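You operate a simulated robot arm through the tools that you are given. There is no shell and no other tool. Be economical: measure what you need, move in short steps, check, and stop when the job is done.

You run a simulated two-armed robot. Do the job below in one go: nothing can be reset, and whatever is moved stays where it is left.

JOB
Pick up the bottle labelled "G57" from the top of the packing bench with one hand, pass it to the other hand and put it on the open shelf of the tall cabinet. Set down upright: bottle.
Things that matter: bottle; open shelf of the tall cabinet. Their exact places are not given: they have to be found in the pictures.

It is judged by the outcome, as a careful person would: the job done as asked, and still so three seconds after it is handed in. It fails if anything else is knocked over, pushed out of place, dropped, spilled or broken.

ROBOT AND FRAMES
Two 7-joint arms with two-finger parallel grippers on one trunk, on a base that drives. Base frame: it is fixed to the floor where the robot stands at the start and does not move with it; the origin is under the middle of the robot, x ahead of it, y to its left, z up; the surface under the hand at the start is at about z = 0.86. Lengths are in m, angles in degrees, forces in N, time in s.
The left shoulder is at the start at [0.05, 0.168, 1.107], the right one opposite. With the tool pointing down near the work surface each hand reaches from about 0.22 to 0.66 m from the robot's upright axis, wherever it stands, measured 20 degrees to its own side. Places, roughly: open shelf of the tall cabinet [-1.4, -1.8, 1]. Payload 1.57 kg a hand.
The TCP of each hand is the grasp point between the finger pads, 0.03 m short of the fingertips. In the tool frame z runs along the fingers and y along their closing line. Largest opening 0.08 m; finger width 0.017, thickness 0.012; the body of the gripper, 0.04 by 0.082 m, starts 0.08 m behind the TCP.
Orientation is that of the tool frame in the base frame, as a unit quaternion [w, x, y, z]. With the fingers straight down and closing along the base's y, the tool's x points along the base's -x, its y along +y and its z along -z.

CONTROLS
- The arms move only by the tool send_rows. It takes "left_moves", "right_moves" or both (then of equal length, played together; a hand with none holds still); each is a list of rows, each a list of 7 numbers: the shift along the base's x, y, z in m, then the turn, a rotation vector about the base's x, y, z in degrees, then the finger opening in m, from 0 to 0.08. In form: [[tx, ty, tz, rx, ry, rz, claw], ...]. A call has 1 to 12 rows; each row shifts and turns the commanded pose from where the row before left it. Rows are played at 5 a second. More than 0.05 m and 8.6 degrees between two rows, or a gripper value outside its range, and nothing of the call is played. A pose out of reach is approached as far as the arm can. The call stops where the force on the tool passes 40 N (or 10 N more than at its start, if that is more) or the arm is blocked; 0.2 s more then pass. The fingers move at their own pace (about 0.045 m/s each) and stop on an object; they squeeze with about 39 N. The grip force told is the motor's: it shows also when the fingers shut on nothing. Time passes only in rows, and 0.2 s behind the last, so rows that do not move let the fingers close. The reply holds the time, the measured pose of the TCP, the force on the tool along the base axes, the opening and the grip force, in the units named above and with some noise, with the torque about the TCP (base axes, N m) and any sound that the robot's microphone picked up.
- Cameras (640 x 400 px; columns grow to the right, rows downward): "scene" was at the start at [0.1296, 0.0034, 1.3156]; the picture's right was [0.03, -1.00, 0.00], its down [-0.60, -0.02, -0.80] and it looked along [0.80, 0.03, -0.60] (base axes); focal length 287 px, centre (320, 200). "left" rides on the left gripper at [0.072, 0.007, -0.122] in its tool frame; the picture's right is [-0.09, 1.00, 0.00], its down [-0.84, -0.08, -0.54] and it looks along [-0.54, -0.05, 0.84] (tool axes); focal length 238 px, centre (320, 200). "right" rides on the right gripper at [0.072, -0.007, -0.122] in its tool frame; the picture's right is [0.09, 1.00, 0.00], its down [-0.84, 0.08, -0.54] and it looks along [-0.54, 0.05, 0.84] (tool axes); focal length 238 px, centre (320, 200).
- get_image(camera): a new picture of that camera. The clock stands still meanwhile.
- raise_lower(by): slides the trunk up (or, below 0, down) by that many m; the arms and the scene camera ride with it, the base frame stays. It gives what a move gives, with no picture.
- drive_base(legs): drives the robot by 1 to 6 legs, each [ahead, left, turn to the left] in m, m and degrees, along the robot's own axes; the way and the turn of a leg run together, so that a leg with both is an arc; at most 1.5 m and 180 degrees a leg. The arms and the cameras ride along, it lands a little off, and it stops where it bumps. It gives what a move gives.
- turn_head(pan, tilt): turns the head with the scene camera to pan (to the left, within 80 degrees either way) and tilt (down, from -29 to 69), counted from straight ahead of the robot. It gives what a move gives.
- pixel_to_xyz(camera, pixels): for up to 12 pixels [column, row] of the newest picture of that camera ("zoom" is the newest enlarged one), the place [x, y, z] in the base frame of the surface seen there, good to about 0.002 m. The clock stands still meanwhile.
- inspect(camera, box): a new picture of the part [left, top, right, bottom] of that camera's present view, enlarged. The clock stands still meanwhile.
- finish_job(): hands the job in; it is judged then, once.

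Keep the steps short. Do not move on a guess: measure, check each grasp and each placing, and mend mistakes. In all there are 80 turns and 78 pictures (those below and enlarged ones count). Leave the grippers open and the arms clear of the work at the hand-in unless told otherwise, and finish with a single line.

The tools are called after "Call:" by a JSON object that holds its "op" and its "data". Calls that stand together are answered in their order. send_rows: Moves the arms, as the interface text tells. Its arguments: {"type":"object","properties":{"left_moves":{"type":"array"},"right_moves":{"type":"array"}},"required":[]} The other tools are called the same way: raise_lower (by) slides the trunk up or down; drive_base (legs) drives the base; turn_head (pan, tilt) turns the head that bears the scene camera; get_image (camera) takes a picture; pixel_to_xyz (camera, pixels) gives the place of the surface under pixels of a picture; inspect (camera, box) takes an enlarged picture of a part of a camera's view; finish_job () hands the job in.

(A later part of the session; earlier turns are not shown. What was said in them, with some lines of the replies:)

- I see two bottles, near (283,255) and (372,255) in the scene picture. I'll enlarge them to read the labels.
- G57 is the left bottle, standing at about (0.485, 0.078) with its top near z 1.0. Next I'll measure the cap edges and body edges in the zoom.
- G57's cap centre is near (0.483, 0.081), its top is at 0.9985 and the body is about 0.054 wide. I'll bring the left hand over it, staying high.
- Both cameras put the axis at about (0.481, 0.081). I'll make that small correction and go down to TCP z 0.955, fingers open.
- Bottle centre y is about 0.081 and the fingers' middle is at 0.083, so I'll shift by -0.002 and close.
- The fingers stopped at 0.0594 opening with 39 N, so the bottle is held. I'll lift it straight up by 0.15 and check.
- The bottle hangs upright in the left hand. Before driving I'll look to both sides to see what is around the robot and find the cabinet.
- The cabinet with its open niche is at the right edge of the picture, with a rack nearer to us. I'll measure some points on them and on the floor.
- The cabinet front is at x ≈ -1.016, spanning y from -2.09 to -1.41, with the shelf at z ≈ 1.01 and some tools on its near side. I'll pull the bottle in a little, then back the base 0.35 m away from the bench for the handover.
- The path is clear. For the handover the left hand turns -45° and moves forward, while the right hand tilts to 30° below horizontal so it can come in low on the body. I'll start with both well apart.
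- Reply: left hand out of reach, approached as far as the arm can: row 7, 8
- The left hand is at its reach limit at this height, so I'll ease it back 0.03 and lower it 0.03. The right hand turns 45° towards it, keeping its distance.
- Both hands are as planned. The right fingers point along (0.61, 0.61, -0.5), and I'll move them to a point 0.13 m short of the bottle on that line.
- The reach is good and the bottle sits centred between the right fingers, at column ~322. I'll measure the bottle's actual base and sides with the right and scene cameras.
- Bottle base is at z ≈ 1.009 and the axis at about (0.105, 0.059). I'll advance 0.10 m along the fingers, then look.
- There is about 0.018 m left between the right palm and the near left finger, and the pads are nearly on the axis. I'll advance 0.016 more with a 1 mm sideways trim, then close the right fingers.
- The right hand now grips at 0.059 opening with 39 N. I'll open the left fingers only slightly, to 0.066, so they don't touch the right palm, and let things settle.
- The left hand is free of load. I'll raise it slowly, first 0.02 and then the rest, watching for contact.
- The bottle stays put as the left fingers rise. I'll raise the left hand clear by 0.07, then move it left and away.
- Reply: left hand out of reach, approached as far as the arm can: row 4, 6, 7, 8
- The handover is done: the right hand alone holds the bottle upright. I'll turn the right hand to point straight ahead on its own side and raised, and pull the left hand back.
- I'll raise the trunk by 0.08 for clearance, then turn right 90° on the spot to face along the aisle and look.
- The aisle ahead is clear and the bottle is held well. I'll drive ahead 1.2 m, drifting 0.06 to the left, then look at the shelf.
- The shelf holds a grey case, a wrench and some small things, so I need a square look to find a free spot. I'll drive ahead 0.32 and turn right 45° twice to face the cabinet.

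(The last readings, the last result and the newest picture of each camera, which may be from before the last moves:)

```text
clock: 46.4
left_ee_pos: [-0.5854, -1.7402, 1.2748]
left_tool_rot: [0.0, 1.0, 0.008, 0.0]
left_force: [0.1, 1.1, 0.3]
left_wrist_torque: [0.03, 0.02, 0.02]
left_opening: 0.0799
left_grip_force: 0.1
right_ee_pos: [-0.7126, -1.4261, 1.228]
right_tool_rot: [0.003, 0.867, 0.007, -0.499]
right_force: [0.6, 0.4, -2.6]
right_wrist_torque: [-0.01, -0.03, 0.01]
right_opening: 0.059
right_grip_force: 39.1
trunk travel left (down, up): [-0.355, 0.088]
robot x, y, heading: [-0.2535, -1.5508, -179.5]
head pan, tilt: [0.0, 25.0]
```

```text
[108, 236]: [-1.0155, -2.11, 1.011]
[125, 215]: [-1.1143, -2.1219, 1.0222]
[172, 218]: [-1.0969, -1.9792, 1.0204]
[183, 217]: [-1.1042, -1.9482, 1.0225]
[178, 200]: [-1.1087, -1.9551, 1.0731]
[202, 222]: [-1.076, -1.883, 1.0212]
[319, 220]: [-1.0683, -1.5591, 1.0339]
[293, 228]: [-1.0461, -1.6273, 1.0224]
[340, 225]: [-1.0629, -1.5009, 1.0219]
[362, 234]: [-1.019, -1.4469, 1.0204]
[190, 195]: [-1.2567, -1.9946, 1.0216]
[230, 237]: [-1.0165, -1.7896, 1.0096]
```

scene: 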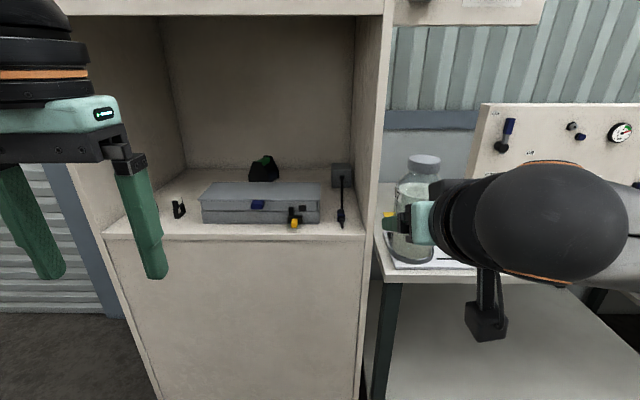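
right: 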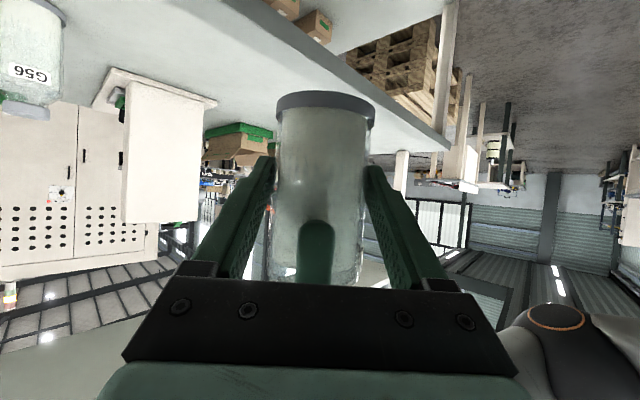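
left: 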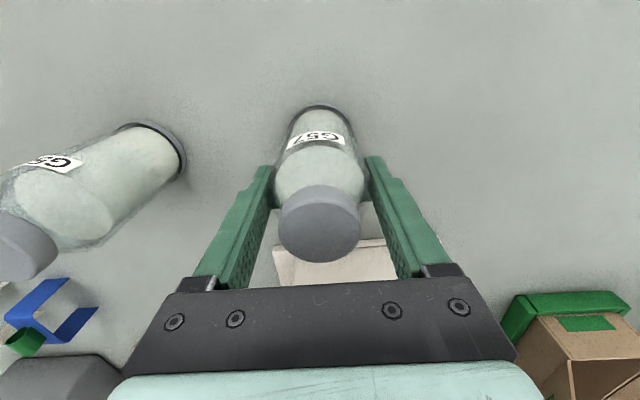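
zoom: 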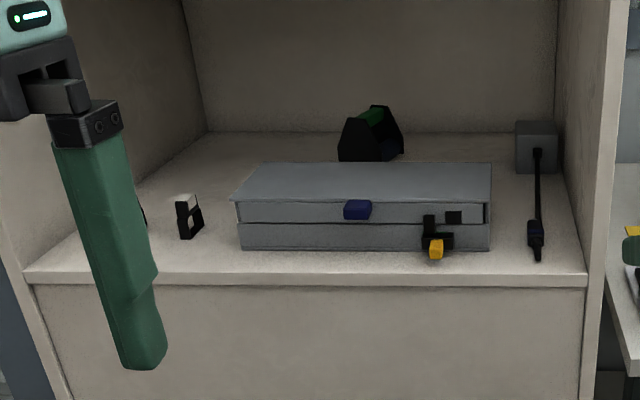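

The shelf surface is at z ≈ 1.021, and the case fills the middle. The left finger hides the left part of the shelf, so I'll move the left hand outward and look again.

Call:
{"op": "send_rows", "data": {"left_moves": [[0.02, -0.03, 0, 0, 0, 0, 0.08], [0.02, -0.03, 0, 0, 0, 0, 0.08], [0.02, -0.03, 0, 0, 0, 0, 0.08], [0, -0.03, 0, 0, 0, 0, 0.08], [0, -0.03, 0, 0, 0, 0, 0.08], [0, 0, 0, 0, 0, 0, 0.08]]}}

Call:
{"op": "inspect", "data": {"camera": "scene", "box": [90, 140, 390, 260]}}

```text
clock: 47.8
left_ee_pos: [-0.5406, -1.8761, 1.2646]
left_tool_rot: [-0.001, 1.0, 0.006, 0.001]
left_force: [0.1, 0.6, 0.2]
left_wrist_torque: [-0.01, 0.0, -0.01]
left_opening: 0.0802
left_grip_force: 0.1
left hand out of reach, approached as far as the arm can: row 4, 5
right_ee_pos: [-0.7129, -1.426, 1.2276]
right_tool_rot: [0.002, 0.866, 0.005, -0.499]
right_force: [0.3, 0.0, -2.7]
right_wrist_torque: [0.01, -0.02, 0.03]
right_opening: 0.0589
right_grip_force: 39.1
trunk travel left (down, up): [-0.355, 0.088]
robot x, y, heading: [-0.2502, -1.5442, -179.2]
head pan, tilt: [0.0, 25.0]
```

```text
2.13 times, centred on (240, 200) of scene
```

zoom: 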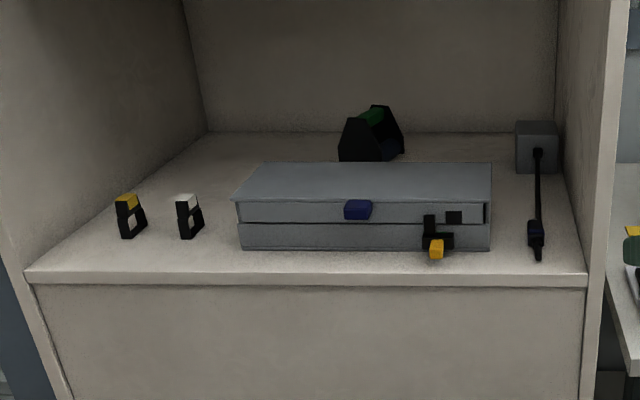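

Call:
{"op": "pixel_to_xyz", "data": {"camera": "zoom", "pixels": [[127, 237], [140, 232], [183, 237], [198, 235], [240, 248], [233, 200], [258, 166], [35, 272], [110, 280], [215, 140], [180, 165], [130, 197]]}}

Call:
{"op": "inspect", "data": {"camera": "scene", "box": [90, 195, 250, 275]}}

```text
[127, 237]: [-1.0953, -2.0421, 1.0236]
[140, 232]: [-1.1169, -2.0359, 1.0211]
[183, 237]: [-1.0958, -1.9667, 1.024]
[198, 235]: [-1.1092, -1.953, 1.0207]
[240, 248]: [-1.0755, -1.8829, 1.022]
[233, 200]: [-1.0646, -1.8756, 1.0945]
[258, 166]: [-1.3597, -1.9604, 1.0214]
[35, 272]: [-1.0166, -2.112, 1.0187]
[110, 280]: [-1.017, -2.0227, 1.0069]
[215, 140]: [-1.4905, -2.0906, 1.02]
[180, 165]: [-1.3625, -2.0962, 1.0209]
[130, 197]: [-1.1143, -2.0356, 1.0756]
```

```text
4.00 times, centred on (170, 235) of scene
```

zoom: 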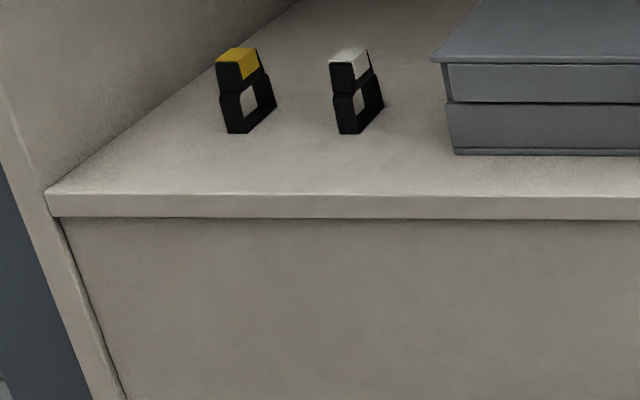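

There is a free place on the front left of the shelf between the two clips. It is centred near (-1.062, -2.005), with clip fronts at x -1.095 and the shelf edge at -1.0165. I'll drive 0.1 ahead and 0.5 left to get in line with it.

Call:
{"op": "drive_base", "data": {"legs": [[0.1, 0, 0], [0, 0.5, 0]]}}

Call:
{"op": "get_image", "data": {"camera": "scene"}}

```text
clock: 53.5
left_ee_pos: [-0.6333, -2.3778, 1.2648]
left_tool_rot: [-0.001, 1.0, 0.007, 0.001]
left_force: [-0.4, -0.3, 0.1]
left_wrist_torque: [-0.02, -0.03, 0.01]
left_opening: 0.0799
left_grip_force: 0.0
right_ee_pos: [-0.8071, -1.927, 1.228]
right_tool_rot: [0.001, 0.866, 0.006, -0.5]
right_force: [0.0, 0.0, -3.1]
right_wrist_torque: [0.02, -0.02, -0.03]
right_opening: 0.0588
right_grip_force: 38.9
trunk travel left (down, up): [-0.355, 0.088]
robot x, y, heading: [-0.3488, -2.0469, -179.4]
head pan, tilt: [0.0, 25.0]
```

```text
43 pictures are left
```

scene: 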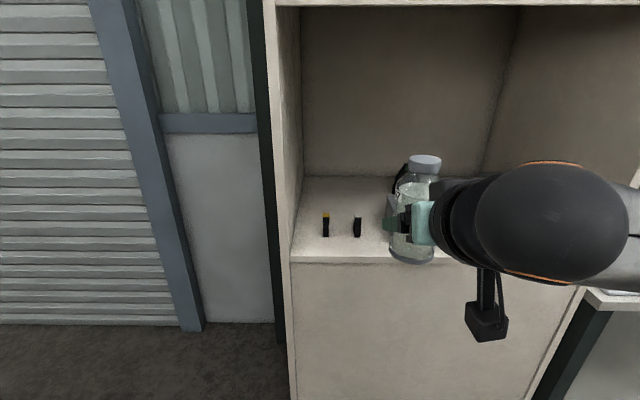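

Now I'll re-measure the clips, the side wall, the shelf edge and the bottle from here.

Call:
{"op": "inspect", "data": {"camera": "scene", "box": [280, 150, 460, 280]}}

Call:
{"op": "pixel_to_xyz", "data": {"camera": "scene", "pixels": [[325, 234], [325, 222], [357, 234], [354, 236], [361, 236], [322, 236], [329, 236], [340, 258], [340, 215], [410, 250], [410, 262], [485, 320]]}}

```text
3.08 times, centred on (370, 215) of scene
```

zoom: 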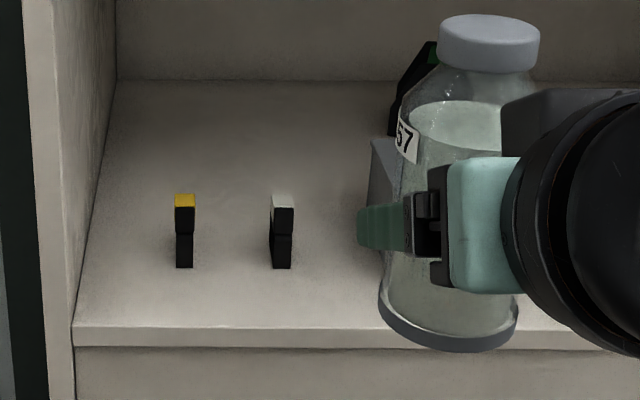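

```text
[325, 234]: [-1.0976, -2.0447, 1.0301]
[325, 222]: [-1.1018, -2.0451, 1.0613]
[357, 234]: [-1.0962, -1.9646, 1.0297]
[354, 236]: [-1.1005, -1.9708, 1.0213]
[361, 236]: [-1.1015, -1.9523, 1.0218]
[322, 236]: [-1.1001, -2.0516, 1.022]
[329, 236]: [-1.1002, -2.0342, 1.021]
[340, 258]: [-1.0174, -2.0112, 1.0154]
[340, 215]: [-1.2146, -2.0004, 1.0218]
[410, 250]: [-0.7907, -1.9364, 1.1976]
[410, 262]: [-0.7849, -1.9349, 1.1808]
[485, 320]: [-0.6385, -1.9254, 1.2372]
```

The clip gap is y -2.034 to -1.971 and the bottle base is at z ≈ 1.179. I'll shift the hand to y ≈ -2.003 while still outside, then drive ahead 0.15.

Call:
{"op": "send_rows", "data": {"right_moves": [[0, -0.02, 0, 0, 0, 0, 0.04], [0, -0.03, 0, 0, 0, 0, 0.04], [0, -0.025, 0, 0, 0, 0, 0.04], [0, 0, 0, 0, 0, 0, 0.04]]}}

Call:
{"op": "drive_base", "data": {"legs": [[0.15, 0, 0]]}}

Call:
{"op": "get_image", "data": {"camera": "scene"}}

```text
clock: 54.5
left_ee_pos: [-0.6333, -2.3769, 1.2647]
left_tool_rot: [0.0, 1.0, 0.008, 0.0]
left_force: [0.2, 0.2, -0.1]
left_wrist_torque: [0.02, -0.03, 0.01]
left_opening: 0.08
left_grip_force: 0.0
right_ee_pos: [-0.8061, -2.003, 1.2269]
right_tool_rot: [0.002, 0.866, 0.006, -0.5]
right_force: [0.1, -0.2, -2.5]
right_wrist_torque: [-0.01, -0.04, 0.01]
right_opening: 0.0589
right_grip_force: 39.1
trunk travel left (down, up): [-0.355, 0.088]
robot x, y, heading: [-0.3474, -2.0502, -179.2]
head pan, tilt: [0.0, 25.0]
```

```text
clock: 55.8
left_ee_pos: [-0.7797, -2.3793, 1.2651]
left_tool_rot: [0.0, 1.0, 0.008, 0.001]
left_force: [-0.4, -0.1, -0.1]
left_wrist_torque: [-0.01, -0.04, -0.01]
left_opening: 0.0799
left_grip_force: 0.0
right_ee_pos: [-0.9534, -2.0051, 1.225]
right_tool_rot: [0.002, 0.867, 0.007, -0.499]
right_force: [0.4, -0.2, -2.8]
right_wrist_torque: [-0.05, -0.06, 0.01]
right_opening: 0.0587
right_grip_force: 39.1
trunk travel left (down, up): [-0.355, 0.088]
robot x, y, heading: [-0.4937, -2.0501, -179.2]
head pan, tilt: [0.0, 25.0]
```

```text
41 pictures are left
```

scene: 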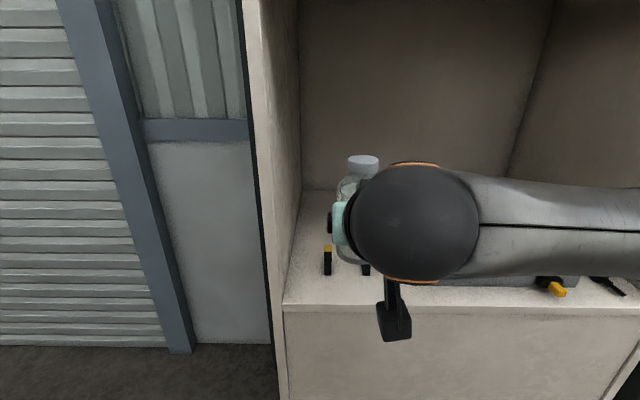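

Next I'll move the bottle in 0.099 over the spot and down to about 0.03 above the shelf, then check.

Call:
{"op": "send_rows", "data": {"right_moves": [[-0.033, 0.001, 0, 0, 0, 0, 0.04], [-0.033, 0.001, 0, 0, 0, 0, 0.04], [-0.033, 0, 0, 0, 0, 0, 0.04], [0, 0, -0.04, 0, 0, 0, 0.04], [0, 0, -0.04, 0, 0, 0, 0.04], [0, 0, -0.04, 0, 0, 0, 0.04], [0, 0, 0, 0, 0, 0, 0.04]]}}

Call:
{"op": "get_image", "data": {"camera": "scene"}}

Call:
{"op": "get_image", "data": {"camera": "right"}}

```text
clock: 57.4
left_ee_pos: [-0.7788, -2.3806, 1.2639]
left_tool_rot: [-0.001, 1.0, 0.008, 0.0]
left_force: [-1.3, -0.7, -0.1]
left_wrist_torque: [0.03, 0.01, -0.02]
left_opening: 0.08
left_grip_force: 0.1
right_ee_pos: [-1.052, -2.0036, 1.1067]
right_tool_rot: [0.002, 0.866, 0.006, -0.499]
right_force: [0.0, 0.1, -2.6]
right_wrist_torque: [-0.03, 0.01, 0.03]
right_opening: 0.0588
right_grip_force: 39.2
trunk travel left (down, up): [-0.355, 0.088]
robot x, y, heading: [-0.4947, -2.0518, -179.2]
head pan, tilt: [0.0, 25.0]
```

```text
40 pictures are left
```

scene: 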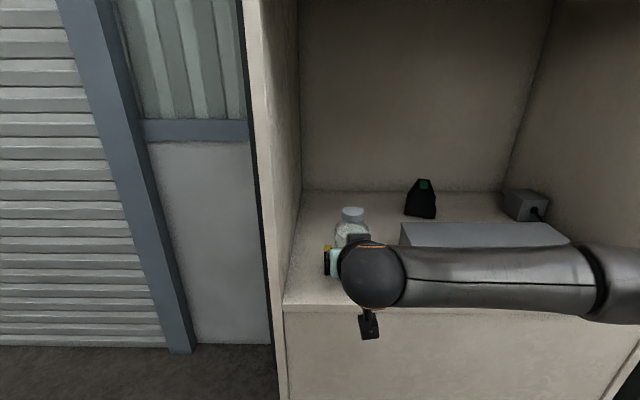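

```text
39 pictures are left
```

right: 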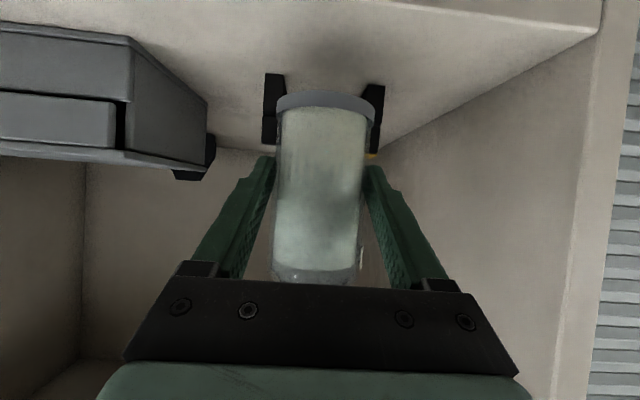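

The bottle is centred between the clips in the right camera, with its base at column 325 and the clips at 275 and 374. I'll measure the base height and position.

Call:
{"op": "pixel_to_xyz", "data": {"camera": "right", "pixels": [[325, 94], [325, 102], [280, 104], [370, 104], [325, 88], [270, 80], [378, 88], [325, 60]]}}

```text
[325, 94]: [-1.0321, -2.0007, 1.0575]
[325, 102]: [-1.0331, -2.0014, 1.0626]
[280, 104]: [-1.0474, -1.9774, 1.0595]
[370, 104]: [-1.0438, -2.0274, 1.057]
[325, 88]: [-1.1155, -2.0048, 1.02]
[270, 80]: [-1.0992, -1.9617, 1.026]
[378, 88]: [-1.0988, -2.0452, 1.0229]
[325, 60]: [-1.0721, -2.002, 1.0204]
```

The base front is at x -1.032, 15 mm inside the edge, and about 0.037 above the shelf. I'll lower 0.032, then see.

Call:
{"op": "send_rows", "data": {"right_moves": [[0, 0, -0.015, 0, 0, 0, 0.04], [0, 0, -0.012, 0, 0, 0, 0.04], [0, 0, -0.005, 0, 0, 0, 0.04], [0, 0, 0, 0, 0, 0, 0.04]]}}

Call:
{"op": "send_rows", "data": {"right_moves": [[0, 0, -0.002, 0, 0, 0, 0.04], [0, 0, 0, 0, 0, 0, 0.04]]}}

Call:
{"op": "inspect", "data": {"camera": "right", "box": [220, 30, 440, 300]}}

```text
clock: 58.4
left_ee_pos: [-0.7789, -2.3808, 1.2648]
left_tool_rot: [-0.001, 1.0, 0.008, 0.0]
left_force: [-0.4, 0.7, -0.8]
left_wrist_torque: [0.03, 0.02, 0.0]
left_opening: 0.0802
left_grip_force: 0.1
right_ee_pos: [-1.0515, -2.0026, 1.0741]
right_tool_rot: [0.002, 0.866, 0.006, -0.5]
right_force: [0.8, -0.1, -2.7]
right_wrist_torque: [-0.01, -0.03, -0.06]
right_opening: 0.059
right_grip_force: 39.1
trunk travel left (down, up): [-0.355, 0.088]
robot x, y, heading: [-0.4906, -2.0533, -179.0]
head pan, tilt: [0.0, 25.0]
```

```text
clock: 59.0
left_ee_pos: [-0.7786, -2.381, 1.264]
left_tool_rot: [-0.001, 1.0, 0.008, 0.0]
left_force: [-0.7, -1.0, -0.1]
left_wrist_torque: [-0.03, -0.01, -0.01]
left_opening: 0.0799
left_grip_force: 0.0
right_ee_pos: [-1.0513, -2.0039, 1.0723]
right_tool_rot: [0.002, 0.866, 0.006, -0.5]
right_force: [0.1, -0.6, -3.2]
right_wrist_torque: [0.01, -0.02, 0.02]
right_opening: 0.0591
right_grip_force: 39.0
trunk travel left (down, up): [-0.355, 0.088]
robot x, y, heading: [-0.4961, -2.0533, -179.1]
head pan, tilt: [0.0, 25.0]
```

```text
1.48 times, centred on (330, 165) of right
```

zoom: 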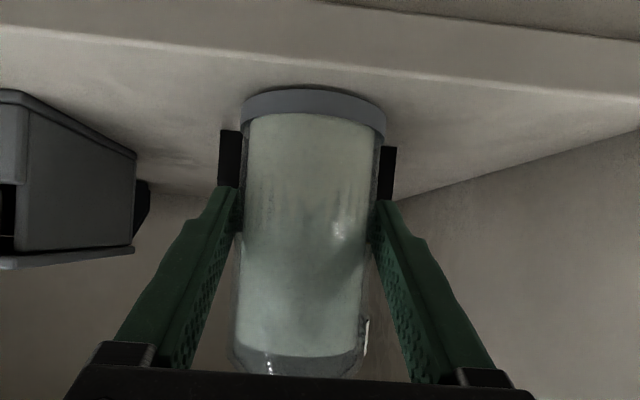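

The force still shows the bottle's full weight, so it isn't down yet. I'll lower in 1 mm steps.

Call:
{"op": "send_rows", "data": {"right_moves": [[0, 0, -0.001, 0, 0, 0, 0.04], [0, 0, -0.001, 0, 0, 0, 0.04], [0, 0, 0, 0, 0, 0, 0.04]]}}

```text
clock: 59.8
left_ee_pos: [-0.7781, -2.3802, 1.2646]
left_tool_rot: [-0.001, 1.0, 0.009, -0.001]
left_force: [0.4, 0.3, -0.7]
left_wrist_torque: [-0.01, 0.01, -0.02]
left_opening: 0.0799
left_grip_force: 0.1
right_ee_pos: [-1.0536, -2.0017, 1.0734]
right_tool_rot: [0.002, 0.866, 0.007, -0.501]
right_force: [-0.7, 0.3, 6.0]
right_wrist_torque: [-0.18, -0.04, 0.01]
right_opening: 0.0589
right_grip_force: 39.0
trunk travel left (down, up): [-0.355, 0.088]
robot x, y, heading: [-0.495, -2.0484, -179.2]
head pan, tilt: [0.0, 25.0]
```

The force now reads +6 N upward, so the bottle stands on the shelf. I'll open the fingers a little, to 0.068.

Call:
{"op": "send_rows", "data": {"right_moves": [[0, 0, 0, 0, 0, 0, 0.063], [0, 0, 0, 0, 0, 0, 0.068], [0, 0, 0, 0, 0, 0, 0.07], [0, 0, 0, 0, 0, 0, 0.07]]}}

Call:
{"op": "inspect", "data": {"camera": "right", "box": [220, 30, 440, 300]}}

```text
clock: 60.8
left_ee_pos: [-0.7792, -2.3805, 1.264]
left_tool_rot: [-0.001, 1.0, 0.008, -0.001]
left_force: [-0.4, -0.3, -0.6]
left_wrist_torque: [0.01, 0.0, 0.0]
left_opening: 0.08
left_grip_force: 0.0
right_ee_pos: [-1.0537, -2.0024, 1.07]
right_tool_rot: [0.002, 0.866, 0.007, -0.5]
right_force: [-0.4, 0.2, -0.3]
right_wrist_torque: [-0.02, 0.0, 0.0]
right_opening: 0.0698
right_grip_force: 0.0
trunk travel left (down, up): [-0.355, 0.088]
robot x, y, heading: [-0.4925, -2.054, -179.2]
head pan, tilt: [0.0, 25.0]
```

```text
1.48 times, centred on (330, 165) of right
```

zoom: 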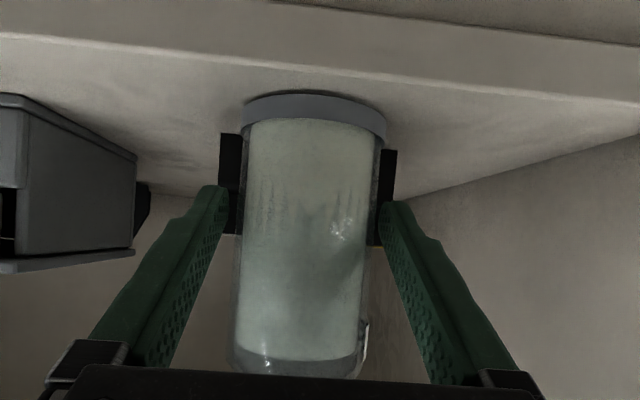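

The bottle stands free between the open fingers. I'll withdraw straight back along the finger axis.

Call:
{"op": "send_rows", "data": {"right_moves": [[0.013, 0.0001, 0.0075, 0, 0, 0, 0.07], [0.02, 0.0002, 0.0115, 0, 0, 0, 0.07], [0.026, 0.0003, 0.015, 0, 0, 0, 0.07], [0.026, 0.0003, 0.015, 0, 0, 0, 0.07], [0.03, 0.0003, 0.017, 0, 0, 0, 0.08], [0.03, 0, 0.017, 0, 0, 0, 0.08], [0, 0, 0, 0, 0, 0, 0.08]]}}

Call:
{"op": "get_image", "data": {"camera": "right"}}

```text
clock: 62.4
left_ee_pos: [-0.7796, -2.3798, 1.2646]
left_tool_rot: [0.0, 1.0, 0.007, 0.0]
left_force: [1.0, -0.6, -0.3]
left_wrist_torque: [-0.02, 0.02, 0.02]
left_opening: 0.0803
left_grip_force: 0.1
right_ee_pos: [-0.9058, -2.0016, 1.1543]
right_tool_rot: [0.002, 0.866, 0.006, -0.5]
right_force: [-0.2, -0.5, 0.1]
right_wrist_torque: [-0.01, -0.02, -0.01]
right_opening: 0.0802
right_grip_force: 0.1
trunk travel left (down, up): [-0.355, 0.088]
robot x, y, heading: [-0.4938, -2.0487, -179.2]
head pan, tilt: [0.0, 25.0]
```

```text
36 pictures are left
```

right: 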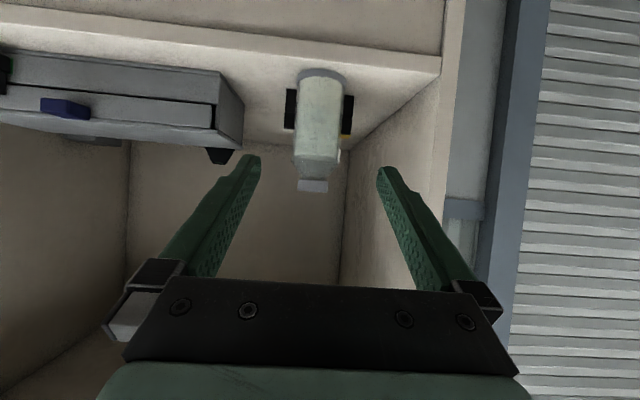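

The bottle stands upright between the clips with the hand clear of it. I'll back the base off 0.15 m and take a last look.

Call:
{"op": "drive_base", "data": {"legs": [[-0.15, 0, 0]]}}

Call:
{"op": "send_rows", "data": {"right_moves": [[0, 0.04, 0, 0, 0, 0, 0.08], [0, 0.04, 0, 0, 0, 0, 0.08], [0, 0.04, 0, 0, 0, 0, 0.08], [0, 0, 0, 0, 0, 0, 0.08]]}}

Call:
{"op": "inspect", "data": {"camera": "scene", "box": [230, 120, 530, 310]}}

```text
clock: 63.8
left_ee_pos: [-0.6322, -2.3779, 1.2653]
left_tool_rot: [0.0, 1.0, 0.008, 0.0]
left_force: [-1.1, 0.0, -0.1]
left_wrist_torque: [0.0, 0.06, 0.01]
left_opening: 0.08
left_grip_force: 0.0
right_ee_pos: [-0.759, -2.0004, 1.1547]
right_tool_rot: [0.001, 0.866, 0.005, -0.499]
right_force: [-0.1, 0.2, -0.3]
right_wrist_torque: [0.01, 0.01, -0.02]
right_opening: 0.0799
right_grip_force: 0.1
trunk travel left (down, up): [-0.355, 0.088]
robot x, y, heading: [-0.3481, -2.05, -179.3]
head pan, tilt: [0.0, 25.0]
```

```text
clock: 64.8
left_ee_pos: [-0.6337, -2.3786, 1.265]
left_tool_rot: [-0.001, 1.0, 0.008, -0.001]
left_force: [0.3, -1.2, 0.7]
left_wrist_torque: [0.03, 0.0, -0.02]
left_opening: 0.08
left_grip_force: 0.1
right_ee_pos: [-0.7748, -1.887, 1.1595]
right_tool_rot: [0.002, 0.866, 0.006, -0.499]
right_force: [-0.3, 0.4, 0.2]
right_wrist_torque: [0.01, 0.01, 0.02]
right_opening: 0.08
right_grip_force: 0.1
right hand out of reach, approached as far as the arm can: row 3
trunk travel left (down, up): [-0.355, 0.088]
robot x, y, heading: [-0.3503, -2.0516, -179.1]
head pan, tilt: [0.0, 25.0]
```

```text
2.11 times, centred on (380, 215) of scene
```

zoom: 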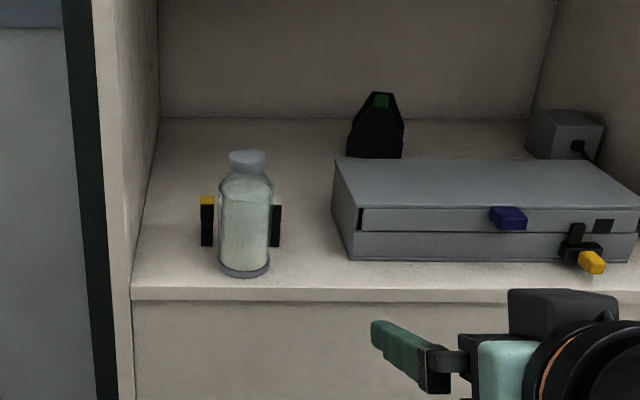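

The bottle stands upright on the open shelf, the clips and the case are where they were, and both grippers are open and clear. I'm handing the job in.

Call:
{"op": "finish_job", "data": {}}

```text
The job is handed in.
```

Bottle G57 was picked up with the left hand, passed to the right hand, and set upright on the tall cabinet's open shelf with nothing else disturbed.
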